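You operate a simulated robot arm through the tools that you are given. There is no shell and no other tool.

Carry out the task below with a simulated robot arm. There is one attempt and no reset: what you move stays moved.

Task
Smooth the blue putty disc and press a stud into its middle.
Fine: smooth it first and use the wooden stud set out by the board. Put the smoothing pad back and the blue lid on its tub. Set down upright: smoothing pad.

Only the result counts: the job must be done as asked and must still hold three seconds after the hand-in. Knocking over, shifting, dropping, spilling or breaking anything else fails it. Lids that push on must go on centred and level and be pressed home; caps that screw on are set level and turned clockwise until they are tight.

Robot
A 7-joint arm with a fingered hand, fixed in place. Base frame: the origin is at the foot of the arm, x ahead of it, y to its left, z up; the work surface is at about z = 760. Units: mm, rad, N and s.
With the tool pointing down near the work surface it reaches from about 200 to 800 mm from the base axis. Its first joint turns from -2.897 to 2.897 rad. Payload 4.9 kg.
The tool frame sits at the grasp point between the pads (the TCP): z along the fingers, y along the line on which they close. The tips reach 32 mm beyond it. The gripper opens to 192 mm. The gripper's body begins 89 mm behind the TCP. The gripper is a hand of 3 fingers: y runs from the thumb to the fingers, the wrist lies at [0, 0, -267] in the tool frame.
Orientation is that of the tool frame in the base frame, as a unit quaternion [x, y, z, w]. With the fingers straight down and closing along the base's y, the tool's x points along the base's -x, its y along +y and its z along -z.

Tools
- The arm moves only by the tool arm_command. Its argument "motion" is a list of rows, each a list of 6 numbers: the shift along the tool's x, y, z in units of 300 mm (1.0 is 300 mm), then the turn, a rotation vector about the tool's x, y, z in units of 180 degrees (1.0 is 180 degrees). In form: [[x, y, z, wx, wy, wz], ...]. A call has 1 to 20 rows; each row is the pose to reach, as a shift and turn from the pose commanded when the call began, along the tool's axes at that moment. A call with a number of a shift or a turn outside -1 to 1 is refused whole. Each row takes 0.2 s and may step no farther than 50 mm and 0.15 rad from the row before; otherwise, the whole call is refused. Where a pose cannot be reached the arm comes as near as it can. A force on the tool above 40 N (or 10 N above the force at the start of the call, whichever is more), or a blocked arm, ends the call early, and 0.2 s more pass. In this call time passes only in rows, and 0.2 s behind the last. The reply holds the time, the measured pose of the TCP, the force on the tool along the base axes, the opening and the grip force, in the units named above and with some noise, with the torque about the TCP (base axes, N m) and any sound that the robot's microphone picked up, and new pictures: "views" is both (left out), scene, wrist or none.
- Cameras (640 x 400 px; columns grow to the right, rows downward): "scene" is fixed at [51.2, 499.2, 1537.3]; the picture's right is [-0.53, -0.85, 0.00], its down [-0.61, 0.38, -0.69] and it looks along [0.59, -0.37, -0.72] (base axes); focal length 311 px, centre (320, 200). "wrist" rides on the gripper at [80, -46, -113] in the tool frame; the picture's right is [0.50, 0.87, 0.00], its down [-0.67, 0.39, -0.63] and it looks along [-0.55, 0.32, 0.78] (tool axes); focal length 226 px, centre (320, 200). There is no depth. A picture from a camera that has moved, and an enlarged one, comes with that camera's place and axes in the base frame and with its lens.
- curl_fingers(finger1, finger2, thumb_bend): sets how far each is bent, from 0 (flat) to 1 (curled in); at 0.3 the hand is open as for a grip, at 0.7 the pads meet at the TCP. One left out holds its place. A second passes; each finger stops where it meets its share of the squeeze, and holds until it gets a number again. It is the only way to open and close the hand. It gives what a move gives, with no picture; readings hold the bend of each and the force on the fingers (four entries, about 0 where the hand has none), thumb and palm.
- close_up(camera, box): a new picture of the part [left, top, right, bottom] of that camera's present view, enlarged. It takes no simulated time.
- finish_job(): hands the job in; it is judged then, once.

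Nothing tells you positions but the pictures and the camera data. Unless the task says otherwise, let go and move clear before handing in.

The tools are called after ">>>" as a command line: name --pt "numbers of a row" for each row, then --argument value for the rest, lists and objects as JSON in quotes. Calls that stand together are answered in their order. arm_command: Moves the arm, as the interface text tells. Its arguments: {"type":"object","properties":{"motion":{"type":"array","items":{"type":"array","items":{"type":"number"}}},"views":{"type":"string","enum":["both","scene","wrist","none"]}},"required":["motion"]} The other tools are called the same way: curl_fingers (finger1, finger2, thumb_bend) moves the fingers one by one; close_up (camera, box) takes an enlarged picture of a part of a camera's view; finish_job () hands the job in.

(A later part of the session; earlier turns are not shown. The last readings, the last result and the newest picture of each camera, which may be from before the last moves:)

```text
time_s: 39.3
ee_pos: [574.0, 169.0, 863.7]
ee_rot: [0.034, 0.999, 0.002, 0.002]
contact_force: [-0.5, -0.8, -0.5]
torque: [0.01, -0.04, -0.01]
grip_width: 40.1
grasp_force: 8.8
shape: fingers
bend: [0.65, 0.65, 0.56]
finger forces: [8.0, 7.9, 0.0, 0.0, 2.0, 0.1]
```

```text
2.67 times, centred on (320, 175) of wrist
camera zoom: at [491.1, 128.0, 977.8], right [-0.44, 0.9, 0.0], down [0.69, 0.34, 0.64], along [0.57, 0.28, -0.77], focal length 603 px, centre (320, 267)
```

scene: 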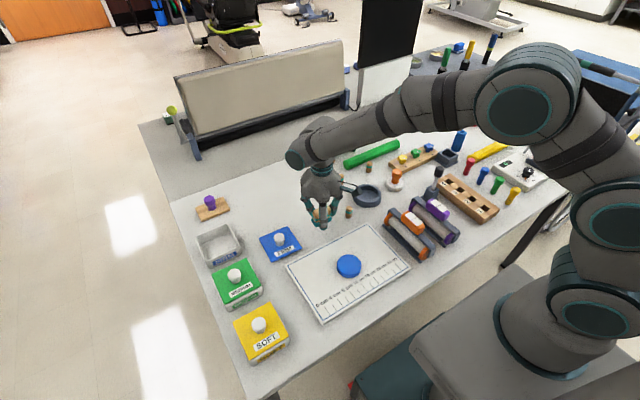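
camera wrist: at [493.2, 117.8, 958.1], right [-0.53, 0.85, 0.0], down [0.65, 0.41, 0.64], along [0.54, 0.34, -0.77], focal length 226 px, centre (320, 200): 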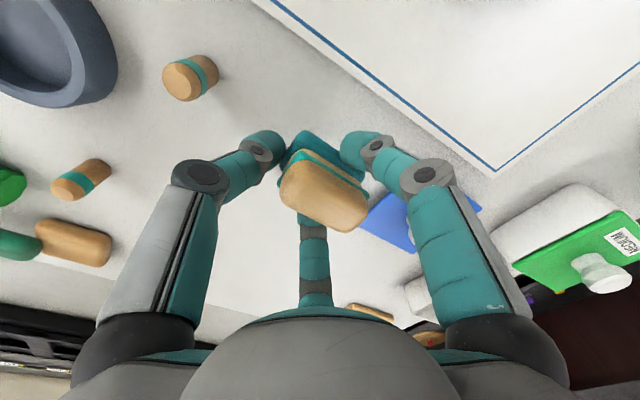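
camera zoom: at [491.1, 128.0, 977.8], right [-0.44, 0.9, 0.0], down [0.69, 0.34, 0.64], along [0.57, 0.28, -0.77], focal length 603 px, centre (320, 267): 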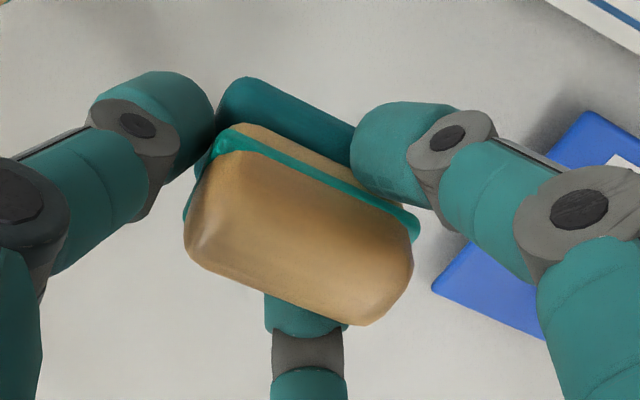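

>>> arm_command --pt "0.14 0 0 0 0 0" --pt "0.28 0 0 0 0 0" --pt "0.42 0 0 0 0 0" --pt "0.57 0.001 0 0 0 0" --pt "0.57 0.001 0.072 0 0 0" --views "wrist"

>>> close_up --camera "scene" --box '[316, 230, 380, 280]'

>>> close_up --camera "wrist" --box '[240, 70, 400, 170]'

```text
time_s: 40.5
ee_pos: [403.6, 183.6, 840.8]
ee_rot: [0.034, 0.999, 0.002, 0.003]
contact_force: [0.6, 0.2, -0.7]
torque: [0.0, 0.0, -0.03]
grip_width: 39.5
grasp_force: 9.0
shape: fingers
bend: [0.65, 0.65, 0.56]
finger forces: [8.3, 8.3, 0.0, 0.0, 1.9, 0.0]
camera wrist: at [320.7, 142.0, 954.1], right [-0.44, 0.9, 0.0], down [0.69, 0.34, 0.64], along [0.57, 0.28, -0.77], focal length 226 px, centre (320, 200)
```

wrist: 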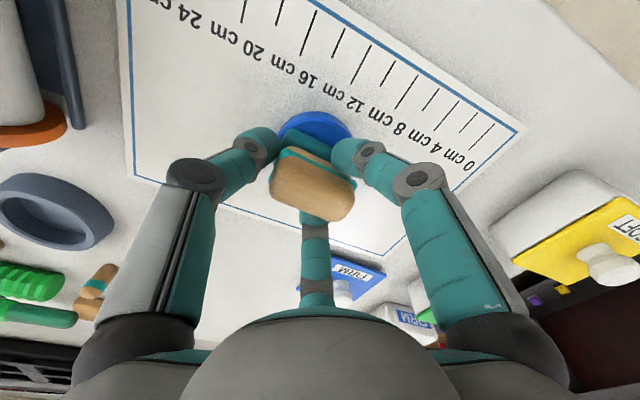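

```text
8.00 times, centred on (348, 255) of scene
camera zoom: at [51.2, 499.2, 1537.3], right [-0.53, -0.85, 0.0], down [-0.61, 0.38, -0.69], along [0.59, -0.37, -0.72], focal length 2487 px, centre (96, -240)
```

zoom: 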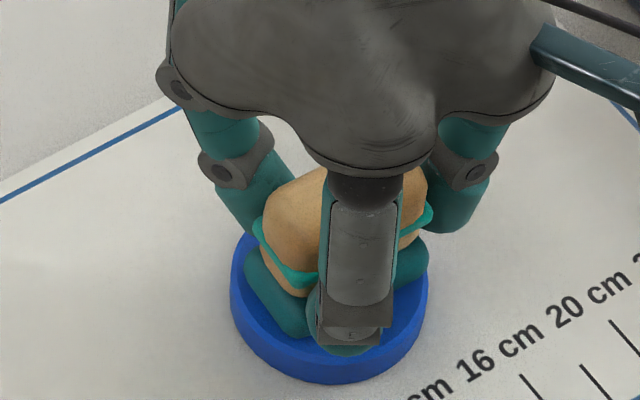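

```text
4.00 times, centred on (320, 120) of wrist
camera zoom: at [320.7, 142.0, 954.1], right [-0.44, 0.9, 0.0], down [0.69, 0.34, 0.64], along [0.57, 0.28, -0.77], focal length 904 px, centre (320, 520)
```

zoom: 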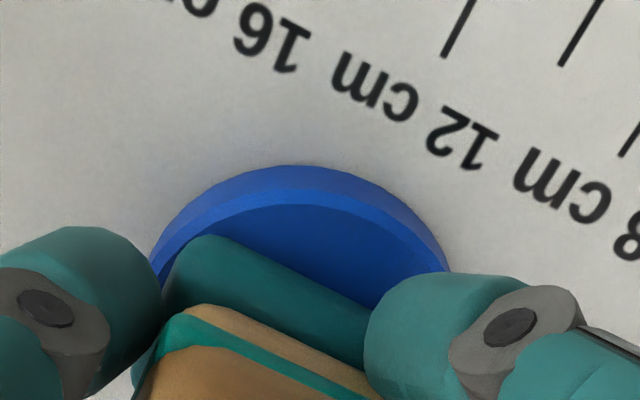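

>>> arm_command --pt "0 0.015 0 0 0 0" --pt "0 0.015 0.008 0 0 0" --pt "0 0.015 0.016 0 0 0" --views "none"

>>> arm_command --pt "0 0 0.007 0 0 0" --views "none"

>>> arm_command --pt "0 0 0.005 0 0 0" --views "none"

>>> close_up --camera "scene" --box '[316, 230, 380, 280]'

>>> close_up --camera "wrist" --box '[200, 70, 440, 220]'

```text
time_s: 41.3
ee_pos: [405.9, 187.0, 838.2]
ee_rot: [0.033, 0.999, 0.003, 0.005]
contact_force: [-5.1, 0.4, 20.7]
torque: [0.04, 0.32, -0.04]
grip_width: 39.6
grasp_force: 17.8
shape: fingers
bend: [0.65, 0.65, 0.56]
finger forces: [19.8, 12.2, 0.0, 0.1, 4.3, 0.1]
```

```text
time_s: 41.9
ee_pos: [406.4, 189.8, 837.2]
ee_rot: [0.034, 0.999, 0.003, 0.006]
contact_force: [-6.2, -1.2, 14.2]
torque: [-0.04, 0.41, -0.06]
grip_width: 40.0
grasp_force: 16.8
shape: fingers
bend: [0.64, 0.65, 0.56]
finger forces: [19.8, 9.8, 0.1, 0.0, 4.1, 0.1]
stopped in row 1: the force on the tool passed its limit at 41 N (the readings are from after the stop); the commanded pose is now the measured one
```

```text
time_s: 42.3
ee_pos: [407.4, 190.9, 838.6]
ee_rot: [0.035, 0.999, 0.006, 0.008]
contact_force: [-10.0, 0.6, 30.6]
torque: [0.08, 0.74, -0.07]
grip_width: 40.0
grasp_force: 23.1
shape: fingers
bend: [0.64, 0.66, 0.56]
finger forces: [28.3, 12.6, 0.0, 0.0, 5.0, 0.0]
```

```text
8.00 times, centred on (348, 255) of scene
camera zoom: at [51.2, 499.2, 1537.3], right [-0.53, -0.85, 0.0], down [-0.61, 0.38, -0.69], along [0.59, -0.37, -0.72], focal length 2487 px, centre (96, -240)
```

zoom: 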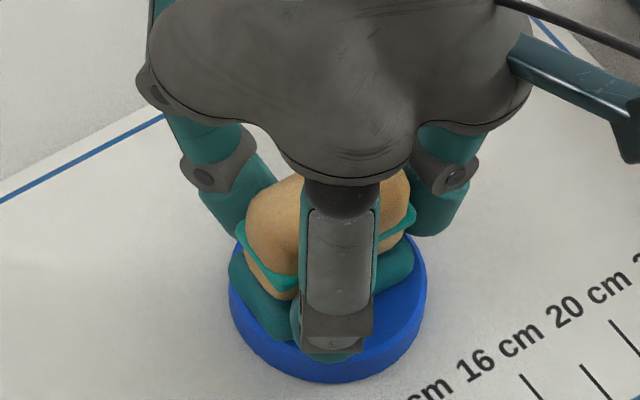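

```text
2.67 times, centred on (320, 145) of wrist
camera zoom: at [323.6, 147.8, 950.0], right [-0.44, 0.9, 0.0], down [0.69, 0.33, 0.65], along [0.58, 0.29, -0.76], focal length 603 px, centre (320, 347)
```

zoom: 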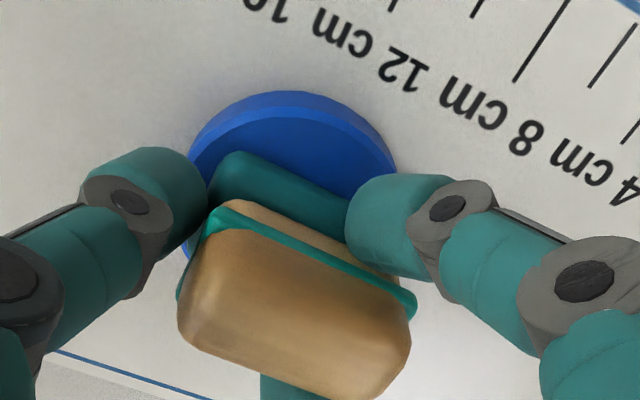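

>>> arm_command --pt "0 0 -0.006 0.004 0.005 0" --pt "0 0 -0.013 0.004 0.005 0" --views "none"

```text
time_s: 42.9
ee_pos: [407.0, 187.9, 838.7]
ee_rot: [0.033, 0.999, -0.003, -0.003]
contact_force: [1.8, 0.6, 3.3]
torque: [0.15, -0.05, 0.02]
grip_width: 39.9
grasp_force: 12.0
shape: fingers
bend: [0.65, 0.65, 0.56]
finger forces: [10.1, 12.3, 0.0, 0.0, 1.8, 0.0]
```

Contact is now a light 3 N. I'll do gentle smoothing strokes in both directions.

>>> arm_command --pt "0 -0.015 0 0 0 0" --pt "0 -0.03 0 0 0 0" --pt "0 -0.015 0 0 0 0" --pt "0 0 0 0 0 0" --pt "0 0.015 0 0 0 0" --pt "0 0.03 0 0 0 0" --pt "0 0.015 0 0 0 0" --pt "0 0 0 0 0 0" --views "none"

>>> close_up --camera "scene" --box '[316, 230, 380, 280]'

>>> close_up --camera "wrist" --box '[200, 70, 440, 220]'

```text
time_s: 44.7
ee_pos: [406.4, 188.1, 839.8]
ee_rot: [0.034, 0.999, -0.002, -0.002]
contact_force: [-0.3, -0.4, -1.1]
torque: [-0.02, 0.01, 0.01]
grip_width: 39.8
grasp_force: 10.6
shape: fingers
bend: [0.65, 0.65, 0.56]
finger forces: [8.7, 9.8, 0.0, 0.0, 2.1, 0.1]
```

```text
8.00 times, centred on (348, 255) of scene
camera zoom: at [51.2, 499.2, 1537.3], right [-0.53, -0.85, 0.0], down [-0.61, 0.38, -0.69], along [0.59, -0.37, -0.72], focal length 2487 px, centre (96, -240)
```

zoom: 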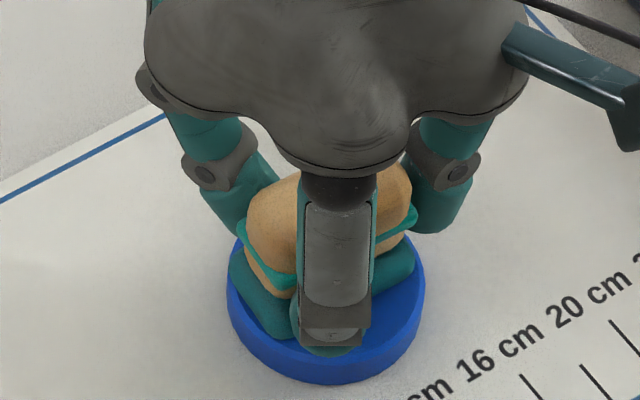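

```text
2.67 times, centred on (320, 145) of wrist
camera zoom: at [325.3, 148.5, 954.4], right [-0.44, 0.9, 0.0], down [0.7, 0.34, 0.63], along [0.56, 0.28, -0.78], focal length 603 px, centre (320, 347)
```

zoom: 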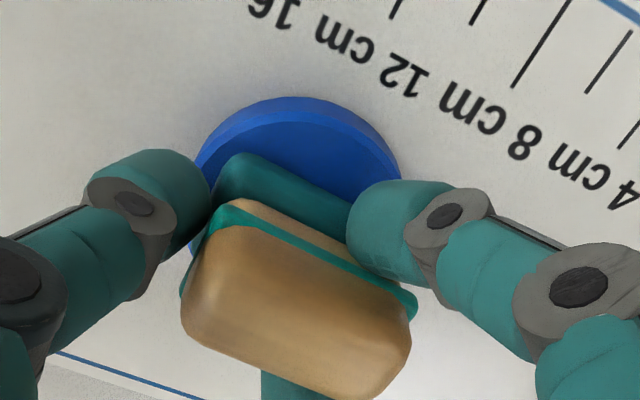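

>>> arm_command --pt "0 0 0.004 0 0 0" --pt "0 0 0.008 0 0 0" --views "none"

```text
time_s: 45.3
ee_pos: [407.0, 190.4, 838.2]
ee_rot: [0.034, 0.999, -0.001, -0.001]
contact_force: [-3.9, -1.4, 21.1]
torque: [0.01, 0.34, -0.03]
grip_width: 39.8
grasp_force: 19.1
shape: fingers
bend: [0.65, 0.65, 0.56]
finger forces: [19.7, 13.8, 0.1, 0.0, 4.5, 0.0]
```

>>> arm_command --pt "0 0 -0.004 0 0 0" --pt "0 -0.015 -0.004 0 0 0" --pt "0 -0.03 -0.004 0 0 0" --pt "0 -0.015 -0.004 0 0 0" --pt "0 0 -0.004 0 0 0" --pt "0 0.015 -0.004 0 0 0" --pt "0 0.03 -0.004 0 0 0" --pt "0 0.015 -0.004 0 0 0" --pt "0 0 -0.004 0 0 0" --views "none"

>>> close_up --camera "scene" --box '[316, 230, 380, 280]'

>>> close_up --camera "wrist" --box '[200, 70, 440, 220]'

```text
time_s: 47.3
ee_pos: [405.3, 188.9, 838.2]
ee_rot: [0.034, 0.999, -0.001, -0.001]
contact_force: [-1.8, 2.9, 12.3]
torque: [0.19, 0.14, -0.03]
grip_width: 40.2
grasp_force: 17.4
shape: fingers
bend: [0.65, 0.65, 0.56]
finger forces: [17.1, 14.9, 0.1, 0.0, 2.1, 0.0]
```

```text
8.00 times, centred on (348, 255) of scene
camera zoom: at [51.2, 499.2, 1537.3], right [-0.53, -0.85, 0.0], down [-0.61, 0.38, -0.69], along [0.59, -0.37, -0.72], focal length 2487 px, centre (96, -240)
```

zoom: 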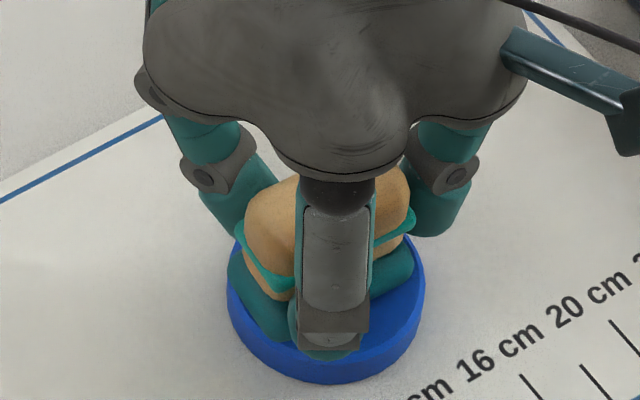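

```text
2.67 times, centred on (320, 145) of wrist
camera zoom: at [324.9, 149.2, 953.1], right [-0.44, 0.9, 0.0], down [0.7, 0.34, 0.63], along [0.56, 0.28, -0.78], focal length 603 px, centre (320, 347)
```

zoom: 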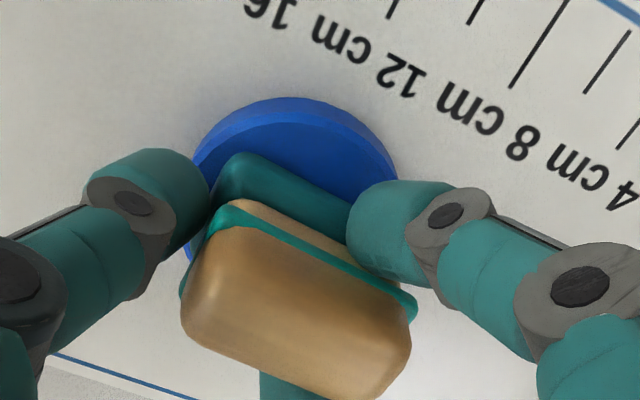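

The strokes along y slide nicely without moving the disc. I'll repeat on the half nearer the robot.

>>> arm_command --pt "0 0 -0.012 0 0 0" --pt "0.02 -0.01 -0.012 0 0 0" --pt "0.045 -0.015 -0.012 0 0 0" --pt "0.045 -0.015 0.0 0 0 0" --views "none"

>>> arm_command --pt "0 -0.015 0 0 0 0" --pt "0 -0.03 0 0 0 0" --pt "0 -0.015 0 0 0 0" --pt "0 0 0 0 0 0" --pt "0 0.015 0 0 0 0" --pt "0 0.03 0 0 0 0" --pt "0 0.015 0 0 0 0" --pt "0 0 0 0 0 0" --views "none"

>>> close_up --camera "scene" --box '[316, 230, 380, 280]'

>>> close_up --camera "wrist" --box '[200, 70, 440, 220]'

```text
time_s: 48.3
ee_pos: [391.9, 186.3, 838.3]
ee_rot: [0.034, 0.999, -0.002, -0.002]
contact_force: [-1.3, -0.5, 7.8]
torque: [0.03, 0.2, -0.01]
grip_width: 39.4
grasp_force: 13.2
shape: fingers
bend: [0.65, 0.65, 0.56]
finger forces: [13.9, 11.1, 0.0, 0.0, 2.9, 0.1]
```

```text
time_s: 50.1
ee_pos: [394.9, 185.3, 839.4]
ee_rot: [0.035, 0.999, -0.002, -0.002]
contact_force: [-0.5, 2.9, 9.2]
torque: [0.21, 0.03, -0.02]
grip_width: 40.0
grasp_force: 15.1
shape: fingers
bend: [0.65, 0.65, 0.56]
finger forces: [14.7, 14.0, 0.0, 0.0, 1.5, 0.1]
```

```text
8.00 times, centred on (348, 255) of scene
camera zoom: at [51.2, 499.2, 1537.3], right [-0.53, -0.85, 0.0], down [-0.61, 0.38, -0.69], along [0.59, -0.37, -0.72], focal length 2487 px, centre (96, -240)
```

zoom: 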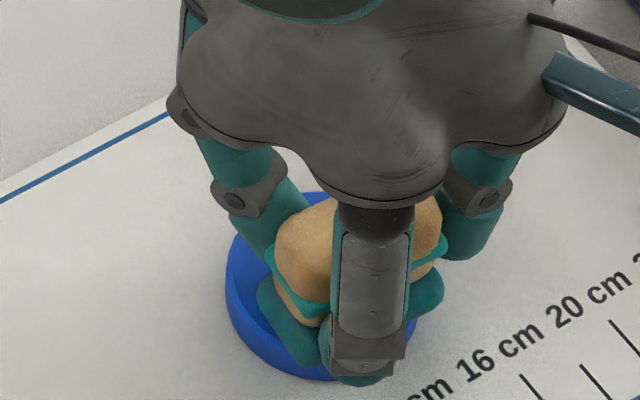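

```text
2.67 times, centred on (320, 145) of wrist
camera zoom: at [311.2, 145.3, 953.6], right [-0.44, 0.9, 0.0], down [0.7, 0.34, 0.63], along [0.57, 0.28, -0.78], focal length 603 px, centre (320, 347)
```

zoom: 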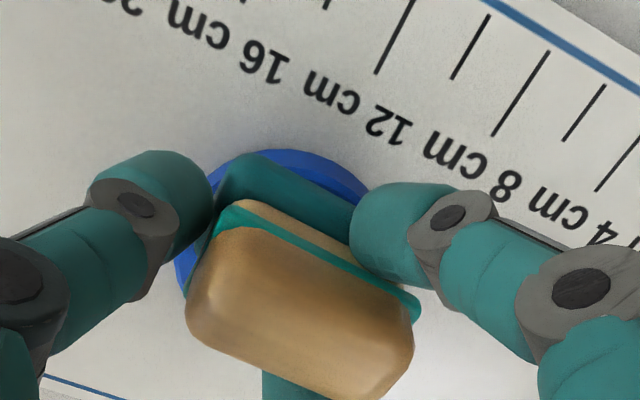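

>>> arm_command --pt "0 0 -0.014 0 0 0" --pt "-0.035 0.003 -0.014 0 0 0" --pt "-0.075 0.006 -0.014 0 0 0" --pt "-0.075 0.006 0.0 0 0 0" --views "none"

>>> arm_command --pt "0 -0.015 0 0 0 0" --pt "0 -0.03 0 0 0 0" --pt "0 -0.015 0 0 0 0" --pt "0 0 0 0 0 0" --pt "0 0.015 0 0 0 0" --pt "0 0.03 0 0 0 0" --pt "0 0.015 0 0 0 0" --pt "0 0 0 0 0 0" --views "none"

>>> close_up --camera "scene" --box '[316, 230, 380, 280]'

```text
time_s: 51.1
ee_pos: [415.6, 185.8, 839.3]
ee_rot: [0.034, 0.999, -0.002, -0.002]
contact_force: [-2.2, -0.4, 10.5]
torque: [0.09, 0.22, -0.02]
grip_width: 39.9
grasp_force: 15.1
shape: fingers
bend: [0.65, 0.65, 0.56]
finger forces: [15.0, 11.2, 0.0, 0.1, 2.6, 0.0]
```

```text
time_s: 52.9
ee_pos: [414.6, 186.1, 837.7]
ee_rot: [0.034, 0.999, -0.001, -0.002]
contact_force: [2.7, -2.1, 13.4]
torque: [-0.11, -0.13, 0.01]
grip_width: 39.7
grasp_force: 17.3
shape: fingers
bend: [0.66, 0.65, 0.55]
finger forces: [13.6, 16.9, 0.1, 0.0, 4.4, 0.1]
```

```text
8.00 times, centred on (348, 255) of scene
camera zoom: at [51.2, 499.2, 1537.3], right [-0.53, -0.85, 0.0], down [-0.61, 0.38, -0.69], along [0.59, -0.37, -0.72], focal length 2487 px, centre (96, -240)
```

zoom: 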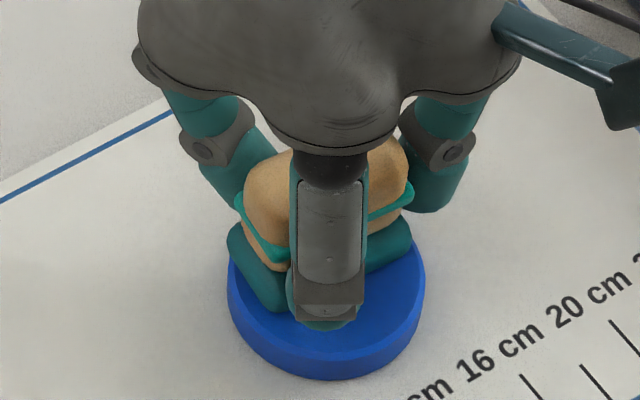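

Smoothing is done. Now I'll carry the pad back to its home spot.

>>> arm_command --pt "0 0 -0.05 0 0 0" --pt "0 0 -0.1 0 0 0" --pt "-0.13 -0.002 -0.1 0 0 0" --pt "-0.26 -0.003 -0.1 0 0 0" --pt "-0.39 -0.005 -0.1 0 0 0" --pt "-0.529 -0.006 -0.1 0 0 0" --views "wrist"

>>> close_up --camera "scene" --box '[300, 185, 364, 225]'

>>> close_up --camera "wrist" --box '[200, 100, 440, 250]'

>>> close_up --camera "scene" --box '[316, 240, 380, 280]'

```text
time_s: 54.3
ee_pos: [573.0, 175.3, 867.9]
ee_rot: [0.034, 0.999, -0.002, -0.001]
contact_force: [0.9, 0.9, -1.1]
torque: [0.0, 0.04, -0.01]
grip_width: 39.6
grasp_force: 11.7
shape: fingers
bend: [0.65, 0.65, 0.56]
finger forces: [10.3, 10.7, 0.0, 0.1, 1.9, 0.0]
camera wrist: at [491.7, 133.8, 983.0], right [-0.44, 0.9, 0.0], down [0.7, 0.34, 0.63], along [0.56, 0.28, -0.78], focal length 226 px, centre (320, 200)
```

wrist: 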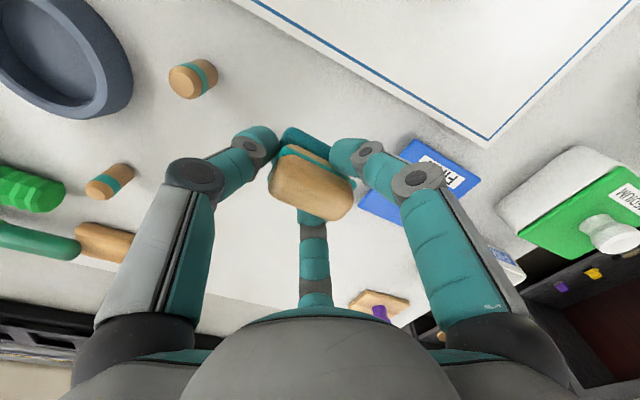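

```text
10.00 times, centred on (332, 205) of scene
camera zoom: at [51.2, 499.2, 1537.3], right [-0.53, -0.85, 0.0], down [-0.61, 0.38, -0.69], along [0.59, -0.37, -0.72], focal length 3108 px, centre (200, 150)
```

zoom: 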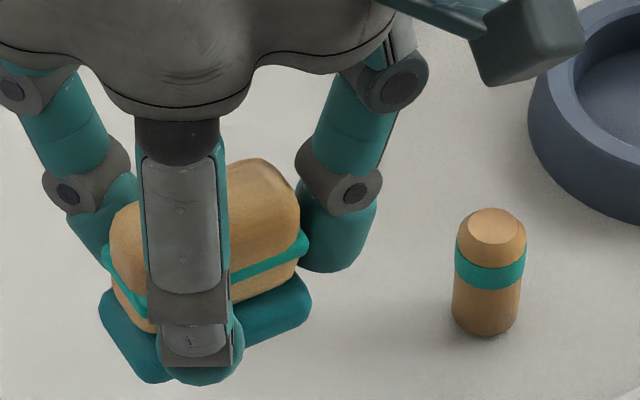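

```text
2.67 times, centred on (320, 175) of wrist
camera zoom: at [491.7, 133.8, 983.0], right [-0.44, 0.9, 0.0], down [0.7, 0.34, 0.63], along [0.56, 0.28, -0.78], focal length 603 px, centre (320, 267)
```

zoom: 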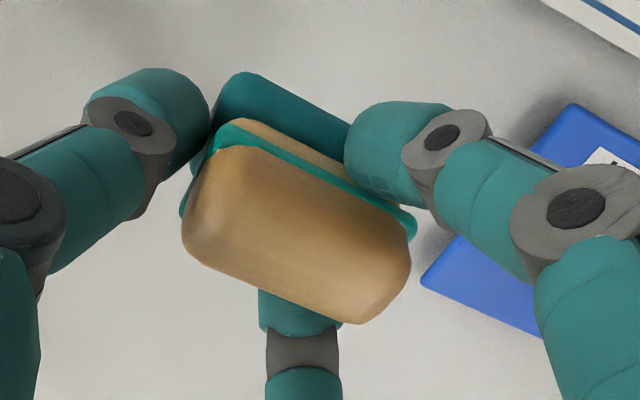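

```text
10.00 times, centred on (348, 260) of scene
camera zoom: at [51.2, 499.2, 1537.3], right [-0.53, -0.85, 0.0], down [-0.61, 0.38, -0.69], along [0.59, -0.37, -0.72], focal length 3108 px, centre (40, -400)
```

zoom: 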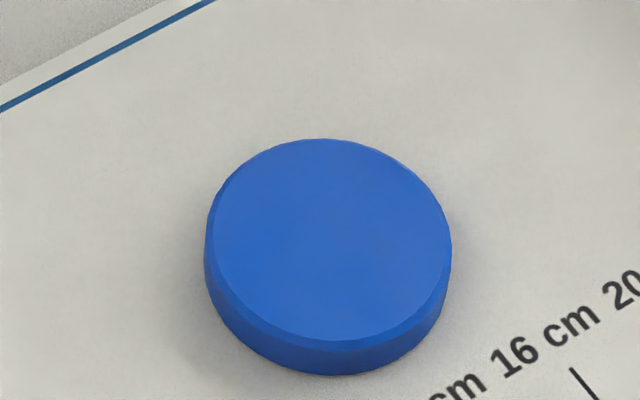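

>>> arm_command --pt "0 0.003 0.1 0 0 0" --pt "0 0.003 0.17 0 0 0" --pt "0 0.003 0.185 0 0 0" --views "none"

>>> close_up --camera "scene" --box '[300, 200, 364, 240]'

```text
time_s: 55.1
ee_pos: [574.2, 172.8, 811.9]
ee_rot: [0.033, 0.999, -0.001, -0.002]
contact_force: [0.1, -0.4, 0.0]
torque: [0.0, 0.03, 0.01]
grip_width: 39.7
grasp_force: 11.4
shape: fingers
bend: [0.65, 0.65, 0.56]
finger forces: [10.2, 10.7, 0.0, 0.1, 1.9, 0.1]
```

```text
10.00 times, centred on (332, 220) of scene
camera zoom: at [51.2, 499.2, 1537.3], right [-0.53, -0.85, 0.0], down [-0.61, 0.38, -0.69], along [0.59, -0.37, -0.72], focal length 3108 px, centre (200, 0)
```

zoom: 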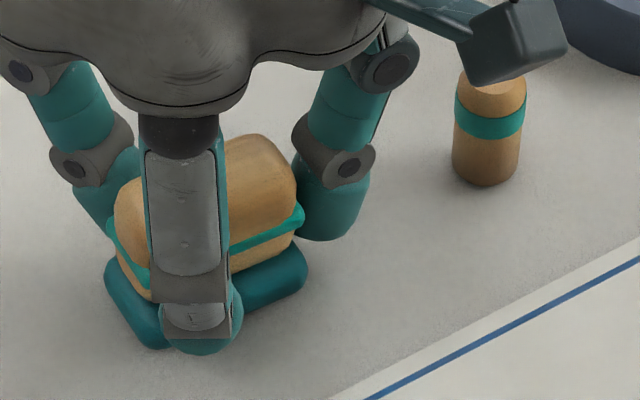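

>>> arm_command --pt "0 0 0.005 0 0 0" --pt "0 0 0.009 0 0 0" --views "none"

```text
time_s: 55.7
ee_pos: [573.6, 173.9, 810.1]
ee_rot: [0.034, 0.999, -0.002, -0.001]
contact_force: [-1.3, 0.2, 3.7]
torque: [0.07, 0.19, 0.02]
grip_width: 39.4
grasp_force: 12.7
shape: fingers
bend: [0.65, 0.65, 0.56]
finger forces: [13.0, 10.3, 0.1, 0.0, 2.0, 0.0]
```

>>> curl_fingers --thumb_bend 0.52

>>> curl_fingers --finger1 0.58 --finger2 0.58

>>> close_up --camera "scene" --box '[300, 200, 364, 240]'

>>> close_up --camera "wrist" --box '[200, 100, 440, 250]'

```text
time_s: 56.7
ee_pos: [574.4, 173.8, 810.4]
ee_rot: [0.033, 0.999, -0.002, -0.001]
contact_force: [0.1, 0.6, 8.5]
torque: [0.09, 0.11, 0.02]
grip_width: 46.8
grasp_force: 12.7
shape: fingers
bend: [0.65, 0.65, 0.52]
finger forces: [13.3, 11.6, 0.0, 0.0, 0.0, 0.0]
```

```text
time_s: 57.7
ee_pos: [572.9, 174.3, 810.1]
ee_rot: [0.034, 0.999, -0.001, -0.002]
contact_force: [0.2, -0.3, -0.3]
torque: [0.01, 0.01, -0.02]
grip_width: 64.9
grasp_force: 0.0
shape: fingers
bend: [0.57, 0.57, 0.52]
finger forces: [0.1, 0.0, 0.0, 0.0, 0.0, 0.1]
```

```text
10.00 times, centred on (332, 220) of scene
camera zoom: at [51.2, 499.2, 1537.3], right [-0.53, -0.85, 0.0], down [-0.61, 0.38, -0.69], along [0.59, -0.37, -0.72], focal length 3108 px, centre (200, 0)
```

zoom: 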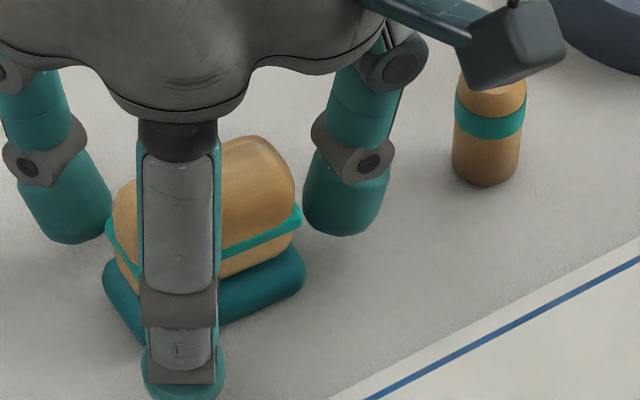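

```text
2.67 times, centred on (320, 175) of wrist
camera zoom: at [492.0, 133.7, 924.4], right [-0.44, 0.9, 0.0], down [0.7, 0.34, 0.63], along [0.56, 0.27, -0.78], focal length 603 px, centre (320, 267)
```

zoom: 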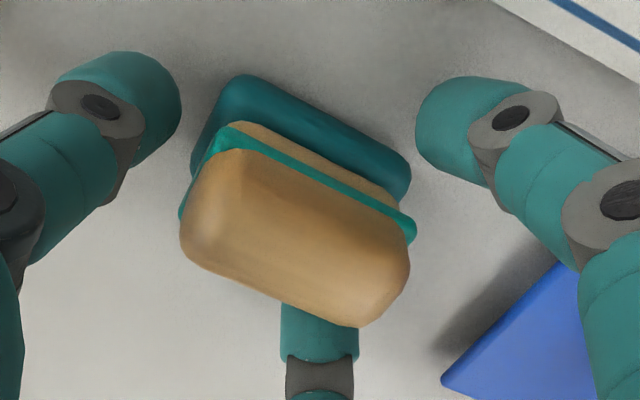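

The pad is back within about 2 mm of its original spot and upright. Next I'll rise and go over to the stud by the board.

>>> arm_command --pt "0 0 -0.13 0 0 0" --pt "0 0 -0.27 0 0 0" --pt "-0.003 -0.13 -0.27 0 0 0" --pt "-0.006 -0.26 -0.27 0 0 0" --pt "-0.01 -0.384 -0.27 0 0 0"

>>> curl_fingers --finger1 0.55 --finger2 0.55 --thumb_bend 0.55

>>> close_up --camera "wrist" --box '[220, 90, 420, 215]'

>>> close_up --camera "scene" --box '[300, 170, 396, 230]'

```text
time_s: 58.9
ee_pos: [569.5, 59.9, 888.3]
ee_rot: [0.033, 0.999, -0.002, -0.002]
contact_force: [-0.2, 0.8, 0.2]
torque: [0.02, 0.03, 0.01]
grip_width: 64.7
grasp_force: 0.0
shape: fingers
bend: [0.57, 0.57, 0.52]
finger forces: [0.0, 0.0, 0.0, 0.0, 0.1, 0.0]
camera wrist: at [487.3, 19.2, 1004.5], right [-0.44, 0.9, 0.0], down [0.7, 0.34, 0.63], along [0.56, 0.28, -0.78], focal length 226 px, centre (320, 200)
```

scene: 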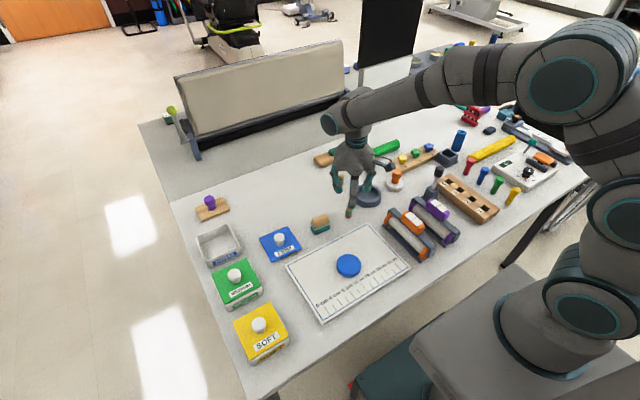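
wrist: 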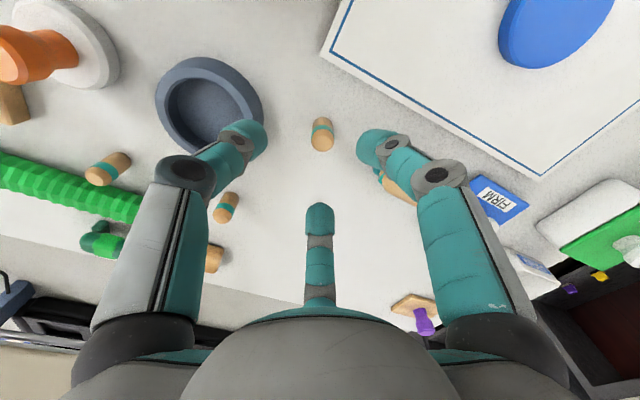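

```text
time_s: 59.9
ee_pos: [568.5, 60.4, 889.0]
ee_rot: [0.035, 0.999, -0.001, -0.003]
contact_force: [0.4, 0.4, -0.2]
torque: [0.01, 0.0, 0.03]
grip_width: 62.8
grasp_force: 0.0
shape: fingers
bend: [0.55, 0.55, 0.55]
finger forces: [0.0, 0.1, 0.0, 0.0, 0.0, 0.0]
```

```text
3.20 times, centred on (320, 152) of wrist
camera zoom: at [487.3, 19.5, 1004.5], right [-0.44, 0.9, 0.0], down [0.7, 0.34, 0.63], along [0.56, 0.27, -0.78], focal length 723 px, centre (320, 352)
```

zoom: 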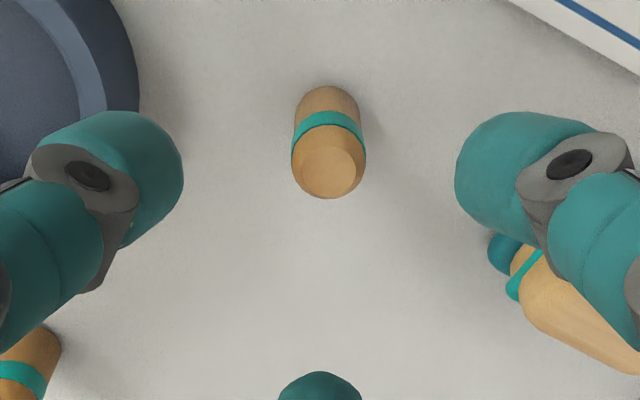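

```text
6.67 times, centred on (348, 200) of scene
camera zoom: at [51.2, 499.2, 1537.3], right [-0.53, -0.85, 0.0], down [-0.61, 0.38, -0.69], along [0.59, -0.37, -0.72], focal length 2072 px, centre (133, 200)
```

zoom: 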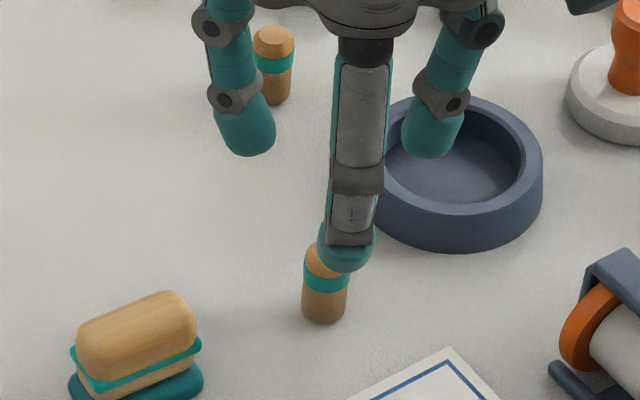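

The stud is almost directly under the hand at about (568.5,62.4), roughly 42 mm tall. I'll centre and descend so the tips grip its upper half.

>>> arm_command --pt "0.002 0.007 0.08 0 0 0" --pt "0.002 0.007 0.16 0 0 0" --pt "0.002 0.007 0.24 0 0 0" --views "none"

>>> close_up --camera "wrist" --box '[220, 100, 420, 225]'

>>> close_up --camera "scene" --box '[300, 170, 396, 230]'

```text
time_s: 60.7
ee_pos: [568.3, 61.0, 818.7]
ee_rot: [0.034, 0.999, -0.002, -0.002]
contact_force: [0.2, -1.0, -0.7]
torque: [0.02, 0.03, 0.0]
grip_width: 62.7
grasp_force: 0.2
shape: fingers
bend: [0.55, 0.55, 0.55]
finger forces: [0.1, 0.1, 0.0, 0.1, 0.0, 0.1]
```

```text
3.20 times, centred on (320, 162) of wrist
camera zoom: at [486.9, 21.6, 933.7], right [-0.44, 0.9, 0.0], down [0.7, 0.34, 0.63], along [0.56, 0.27, -0.78], focal length 723 px, centre (320, 320)
```

zoom: 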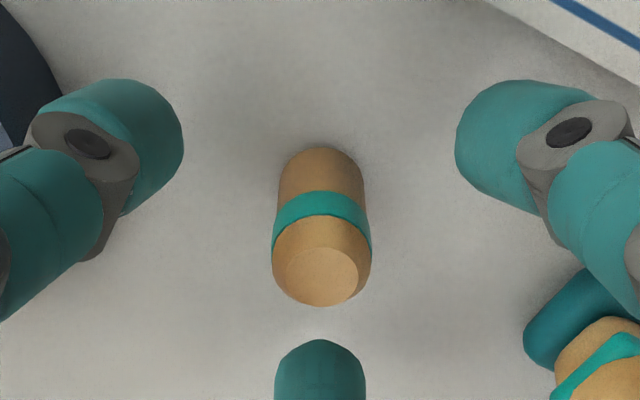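

```text
6.67 times, centred on (348, 200) of scene
camera zoom: at [51.2, 499.2, 1537.3], right [-0.53, -0.85, 0.0], down [-0.61, 0.38, -0.69], along [0.59, -0.37, -0.72], focal length 2072 px, centre (133, 200)
```

zoom: 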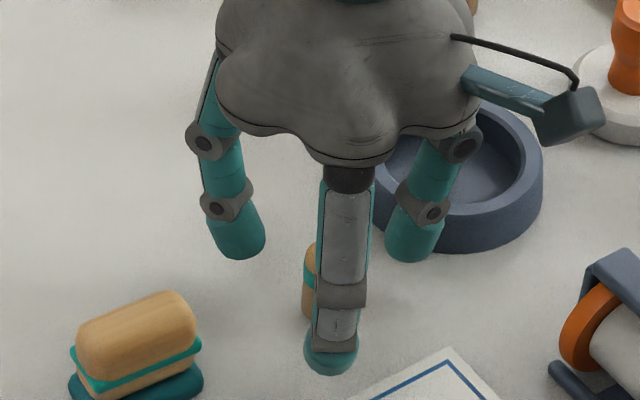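

>>> arm_command --pt "-0.004 0 0.006 0 0 0" --views "none"

>>> curl_fingers --finger1 0.62 --finger2 0.62 --thumb_bend 0.62

>>> close_up --camera "wrist" --box '[220, 100, 420, 225]'

```text
time_s: 61.1
ee_pos: [569.6, 62.1, 817.6]
ee_rot: [0.035, 0.999, -0.002, -0.001]
contact_force: [-0.8, -0.4, 0.6]
torque: [-0.01, -0.01, -0.02]
grip_width: 62.8
grasp_force: 0.0
shape: fingers
bend: [0.55, 0.55, 0.55]
finger forces: [0.0, 0.1, 0.1, 0.0, 0.1, 0.1]
```

```text
time_s: 62.1
ee_pos: [570.0, 61.2, 817.3]
ee_rot: [0.034, 0.999, -0.002, -0.003]
contact_force: [0.5, -0.3, 0.3]
torque: [0.0, 0.02, 0.01]
grip_width: 34.3
grasp_force: 0.1
shape: fingers
bend: [0.62, 0.62, 0.62]
finger forces: [0.1, 0.1, 0.0, 0.1, 0.0, 0.1]
```

```text
3.20 times, centred on (320, 162) of wrist
camera zoom: at [488.1, 21.0, 932.1], right [-0.44, 0.9, 0.0], down [0.7, 0.34, 0.63], along [0.56, 0.27, -0.78], focal length 723 px, centre (320, 320)
```

zoom: 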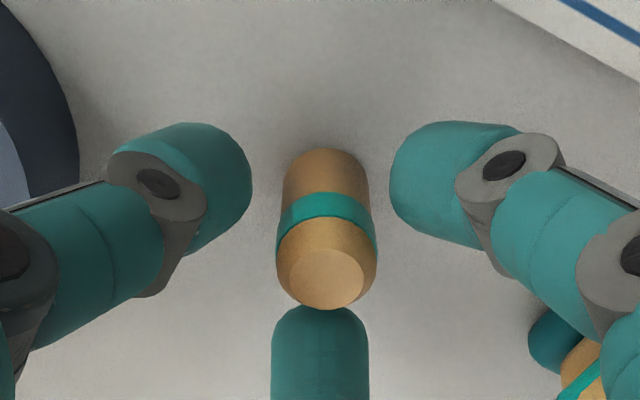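

>>> arm_command --pt "0 0.005 0 0 0 0" --views "none"

>>> curl_fingers --finger1 0.645 --finger2 0.645 --thumb_bend 0.645

>>> close_up --camera "wrist" --box '[220, 100, 420, 225]'

```text
time_s: 62.5
ee_pos: [570.6, 62.7, 816.6]
ee_rot: [0.034, 0.999, -0.001, -0.002]
contact_force: [-0.5, 0.5, -0.5]
torque: [0.02, 0.0, 0.02]
grip_width: 34.2
grasp_force: 0.0
shape: fingers
bend: [0.62, 0.62, 0.62]
finger forces: [0.0, 0.0, 0.1, 0.1, 0.0, 0.0]
```

```text
time_s: 63.5
ee_pos: [569.3, 62.1, 817.3]
ee_rot: [0.034, 0.999, -0.002, -0.003]
contact_force: [0.2, -0.7, -0.4]
torque: [0.0, -0.02, -0.01]
grip_width: 26.0
grasp_force: 0.1
shape: fingers
bend: [0.64, 0.64, 0.64]
finger forces: [0.0, 0.0, 0.0, 0.0, 0.0, 0.0]
```

```text
3.20 times, centred on (320, 162) of wrist
camera zoom: at [488.1, 22.2, 932.0], right [-0.44, 0.9, 0.0], down [0.7, 0.34, 0.63], along [0.56, 0.27, -0.78], focal length 723 px, centre (320, 320)
```

zoom: 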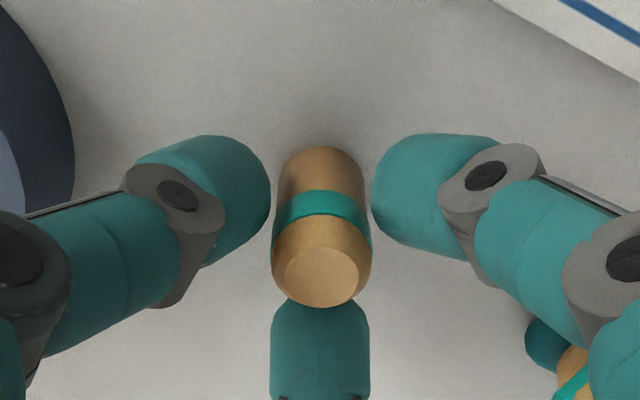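

Nicely centred. Now I'll squeeze evenly.

>>> curl_fingers --finger1 0.67 --finger2 0.67 --thumb_bend 0.67

>>> curl_fingers --finger1 0.8 --finger2 0.8 --thumb_bend 0.8

>>> close_up --camera "wrist" --box '[220, 100, 420, 225]'

>>> close_up --camera "scene" --box '[300, 170, 396, 230]'

```text
time_s: 64.5
ee_pos: [569.6, 63.0, 817.1]
ee_rot: [0.035, 0.999, -0.001, -0.003]
contact_force: [-0.2, 1.0, 0.0]
torque: [0.0, -0.02, 0.02]
grip_width: 18.6
grasp_force: 2.5
shape: fingers
bend: [0.66, 0.66, 0.66]
finger forces: [1.7, 1.2, 0.1, 0.1, 1.7, 0.1]
```

```text
time_s: 65.5
ee_pos: [568.7, 62.8, 817.6]
ee_rot: [0.034, 0.999, -0.001, -0.003]
contact_force: [0.0, 0.7, 0.0]
torque: [0.01, 0.01, 0.0]
grip_width: 7.4
grasp_force: 6.0
shape: fingers
bend: [0.67, 0.68, 0.8]
finger forces: [6.3, 6.1, 0.0, 0.0, 0.2, 0.0]
```

```text
3.20 times, centred on (320, 162) of wrist
camera zoom: at [488.1, 22.2, 932.0], right [-0.44, 0.9, 0.0], down [0.7, 0.34, 0.63], along [0.56, 0.27, -0.78], focal length 723 px, centre (320, 320)
```

zoom: 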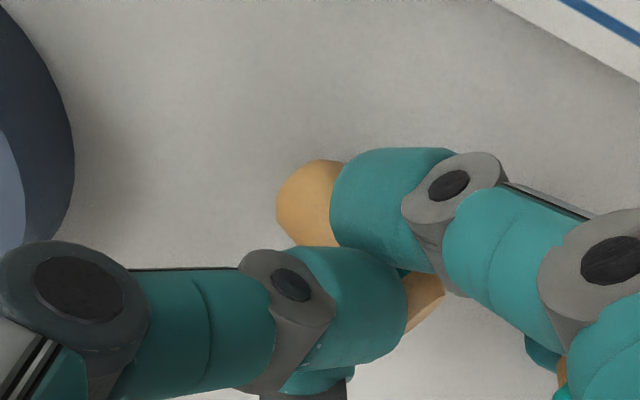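

```text
6.67 times, centred on (348, 200) of scene
camera zoom: at [51.2, 499.2, 1537.3], right [-0.53, -0.85, 0.0], down [-0.61, 0.38, -0.69], along [0.59, -0.37, -0.72], focal length 2072 px, centre (133, 200)
```

zoom: 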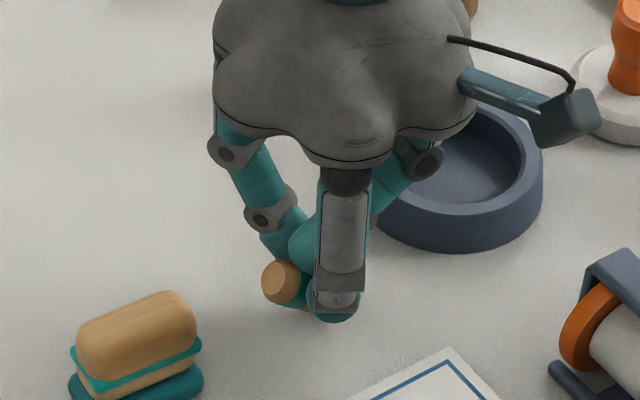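

The thumb overshot and the stud has tipped between the fingers. I'll back the thumb off and see what's happening.

>>> curl_fingers --thumb_bend 0.55

>>> close_up --camera "wrist" --box '[220, 100, 420, 225]'

>>> close_up --camera "scene" --box '[310, 180, 374, 220]'

```text
time_s: 66.5
ee_pos: [569.8, 62.0, 818.0]
ee_rot: [0.034, 0.999, -0.002, -0.003]
contact_force: [-0.5, 0.4, -0.8]
torque: [0.0, -0.01, -0.01]
grip_width: 36.1
grasp_force: 6.7
shape: fingers
bend: [0.68, 0.68, 0.55]
finger forces: [6.4, 6.3, 0.0, 0.1, 0.0, 0.0]
```

```text
3.20 times, centred on (320, 162) of wrist
camera zoom: at [488.1, 22.2, 932.1], right [-0.44, 0.9, 0.0], down [0.7, 0.34, 0.63], along [0.56, 0.27, -0.78], focal length 723 px, centre (320, 320)
```

zoom: 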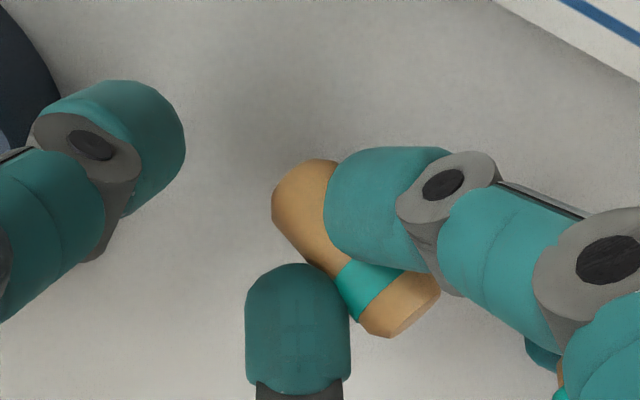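

```text
10.00 times, centred on (342, 200) of scene
camera zoom: at [51.2, 499.2, 1537.3], right [-0.53, -0.85, 0.0], down [-0.61, 0.38, -0.69], along [0.59, -0.37, -0.72], focal length 3108 px, centre (100, 200)
```

zoom: 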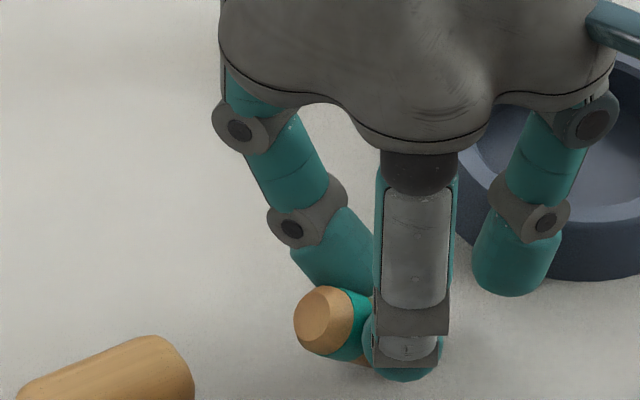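

The stud is pinched between two fingers, leaning about 45° toward +y, still held. I'll lift slightly so its foot is free and use the thumb gently to swing the foot back under.

>>> arm_command --pt "0 0 -0.02 0 0 0" --pt "0 0 -0.04 0 0 0" --views "none"

>>> close_up --camera "wrist" --box '[220, 100, 420, 225]'

>>> close_up --camera "scene" --box '[310, 180, 374, 220]'

```text
time_s: 67.1
ee_pos: [569.9, 62.2, 830.1]
ee_rot: [0.034, 0.999, -0.002, -0.002]
contact_force: [1.0, -0.3, -0.3]
torque: [0.01, 0.02, -0.04]
grip_width: 36.3
grasp_force: 5.8
shape: fingers
bend: [0.68, 0.68, 0.55]
finger forces: [6.3, 6.2, 0.0, 0.0, 0.0, 0.0]
```

```text
3.20 times, centred on (320, 162) of wrist
camera zoom: at [488.1, 21.8, 943.4], right [-0.44, 0.9, 0.0], down [0.7, 0.34, 0.63], along [0.56, 0.27, -0.78], focal length 723 px, centre (320, 320)
```

zoom: 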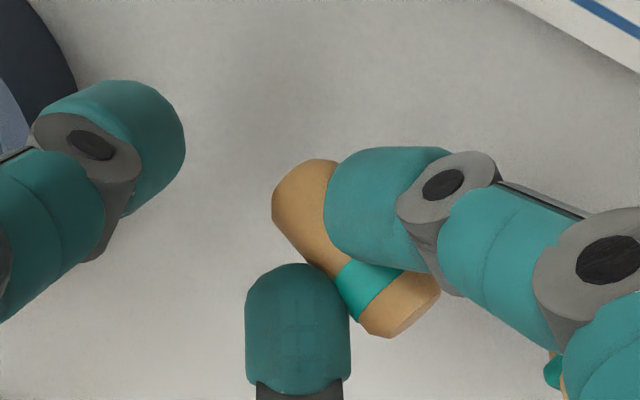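

```text
10.00 times, centred on (342, 200) of scene
camera zoom: at [51.2, 499.2, 1537.3], right [-0.53, -0.85, 0.0], down [-0.61, 0.38, -0.69], along [0.59, -0.37, -0.72], focal length 3108 px, centre (100, 200)
```

zoom: 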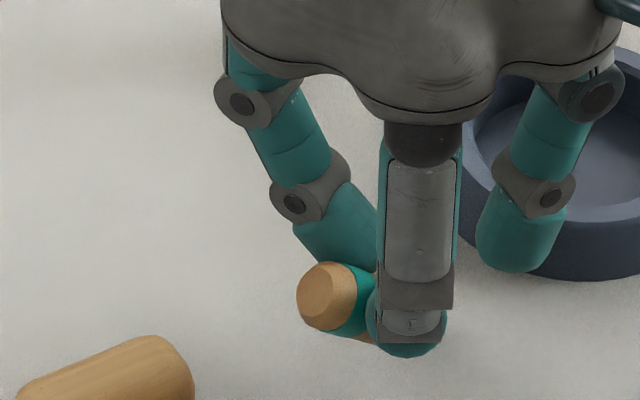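

>>> curl_fingers --thumb_bend 0.62

>>> close_up --camera "wrist" --box '[220, 100, 420, 225]'

```text
time_s: 68.1
ee_pos: [570.7, 61.8, 829.0]
ee_rot: [0.034, 0.999, -0.001, -0.002]
contact_force: [0.7, 0.0, -0.3]
torque: [-0.01, 0.0, 0.02]
grip_width: 20.4
grasp_force: 6.7
shape: fingers
bend: [0.68, 0.68, 0.62]
finger forces: [6.3, 6.2, 0.1, 0.1, 0.0, 0.0]
```

```text
3.20 times, centred on (320, 162) of wrist
camera zoom: at [488.1, 21.9, 943.3], right [-0.44, 0.9, 0.0], down [0.7, 0.34, 0.63], along [0.56, 0.27, -0.78], focal length 723 px, centre (320, 320)
```

zoom: 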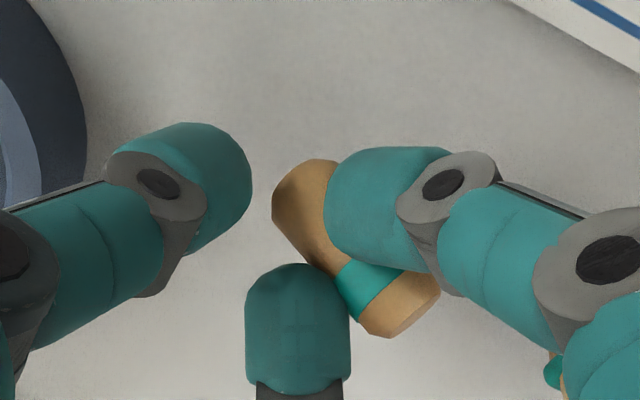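

>>> curl_fingers --thumb_bend 0.65

>>> close_up --camera "wrist" --box '[220, 100, 420, 225]'

>>> close_up --camera "scene" --box '[310, 180, 374, 220]'

```text
time_s: 69.1
ee_pos: [569.6, 62.3, 828.9]
ee_rot: [0.034, 0.999, -0.001, -0.003]
contact_force: [0.3, 0.3, -0.2]
torque: [0.02, 0.02, -0.02]
grip_width: 14.0
grasp_force: 6.1
shape: fingers
bend: [0.68, 0.68, 0.65]
finger forces: [6.3, 6.2, 0.0, 0.0, 0.1, 0.1]
```

```text
3.20 times, centred on (320, 162) of wrist
camera zoom: at [488.1, 21.9, 943.3], right [-0.44, 0.9, 0.0], down [0.7, 0.34, 0.63], along [0.56, 0.27, -0.78], focal length 723 px, centre (320, 320)
```

zoom: 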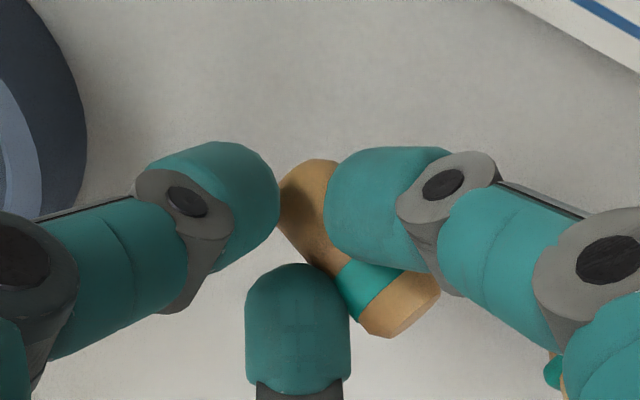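

```text
10.00 times, centred on (342, 200) of scene
camera zoom: at [51.2, 499.2, 1537.3], right [-0.53, -0.85, 0.0], down [-0.61, 0.38, -0.69], along [0.59, -0.37, -0.72], focal length 3108 px, centre (100, 200)
```

zoom: 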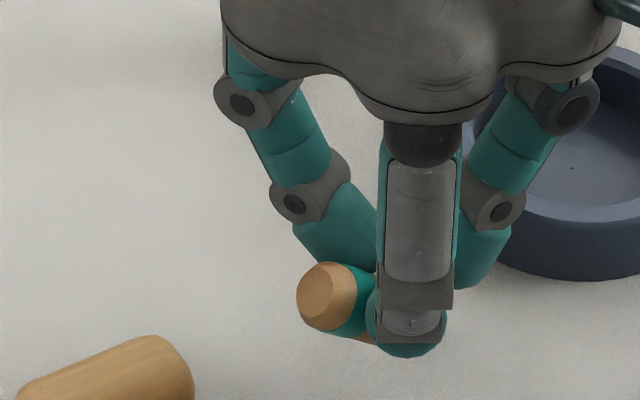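

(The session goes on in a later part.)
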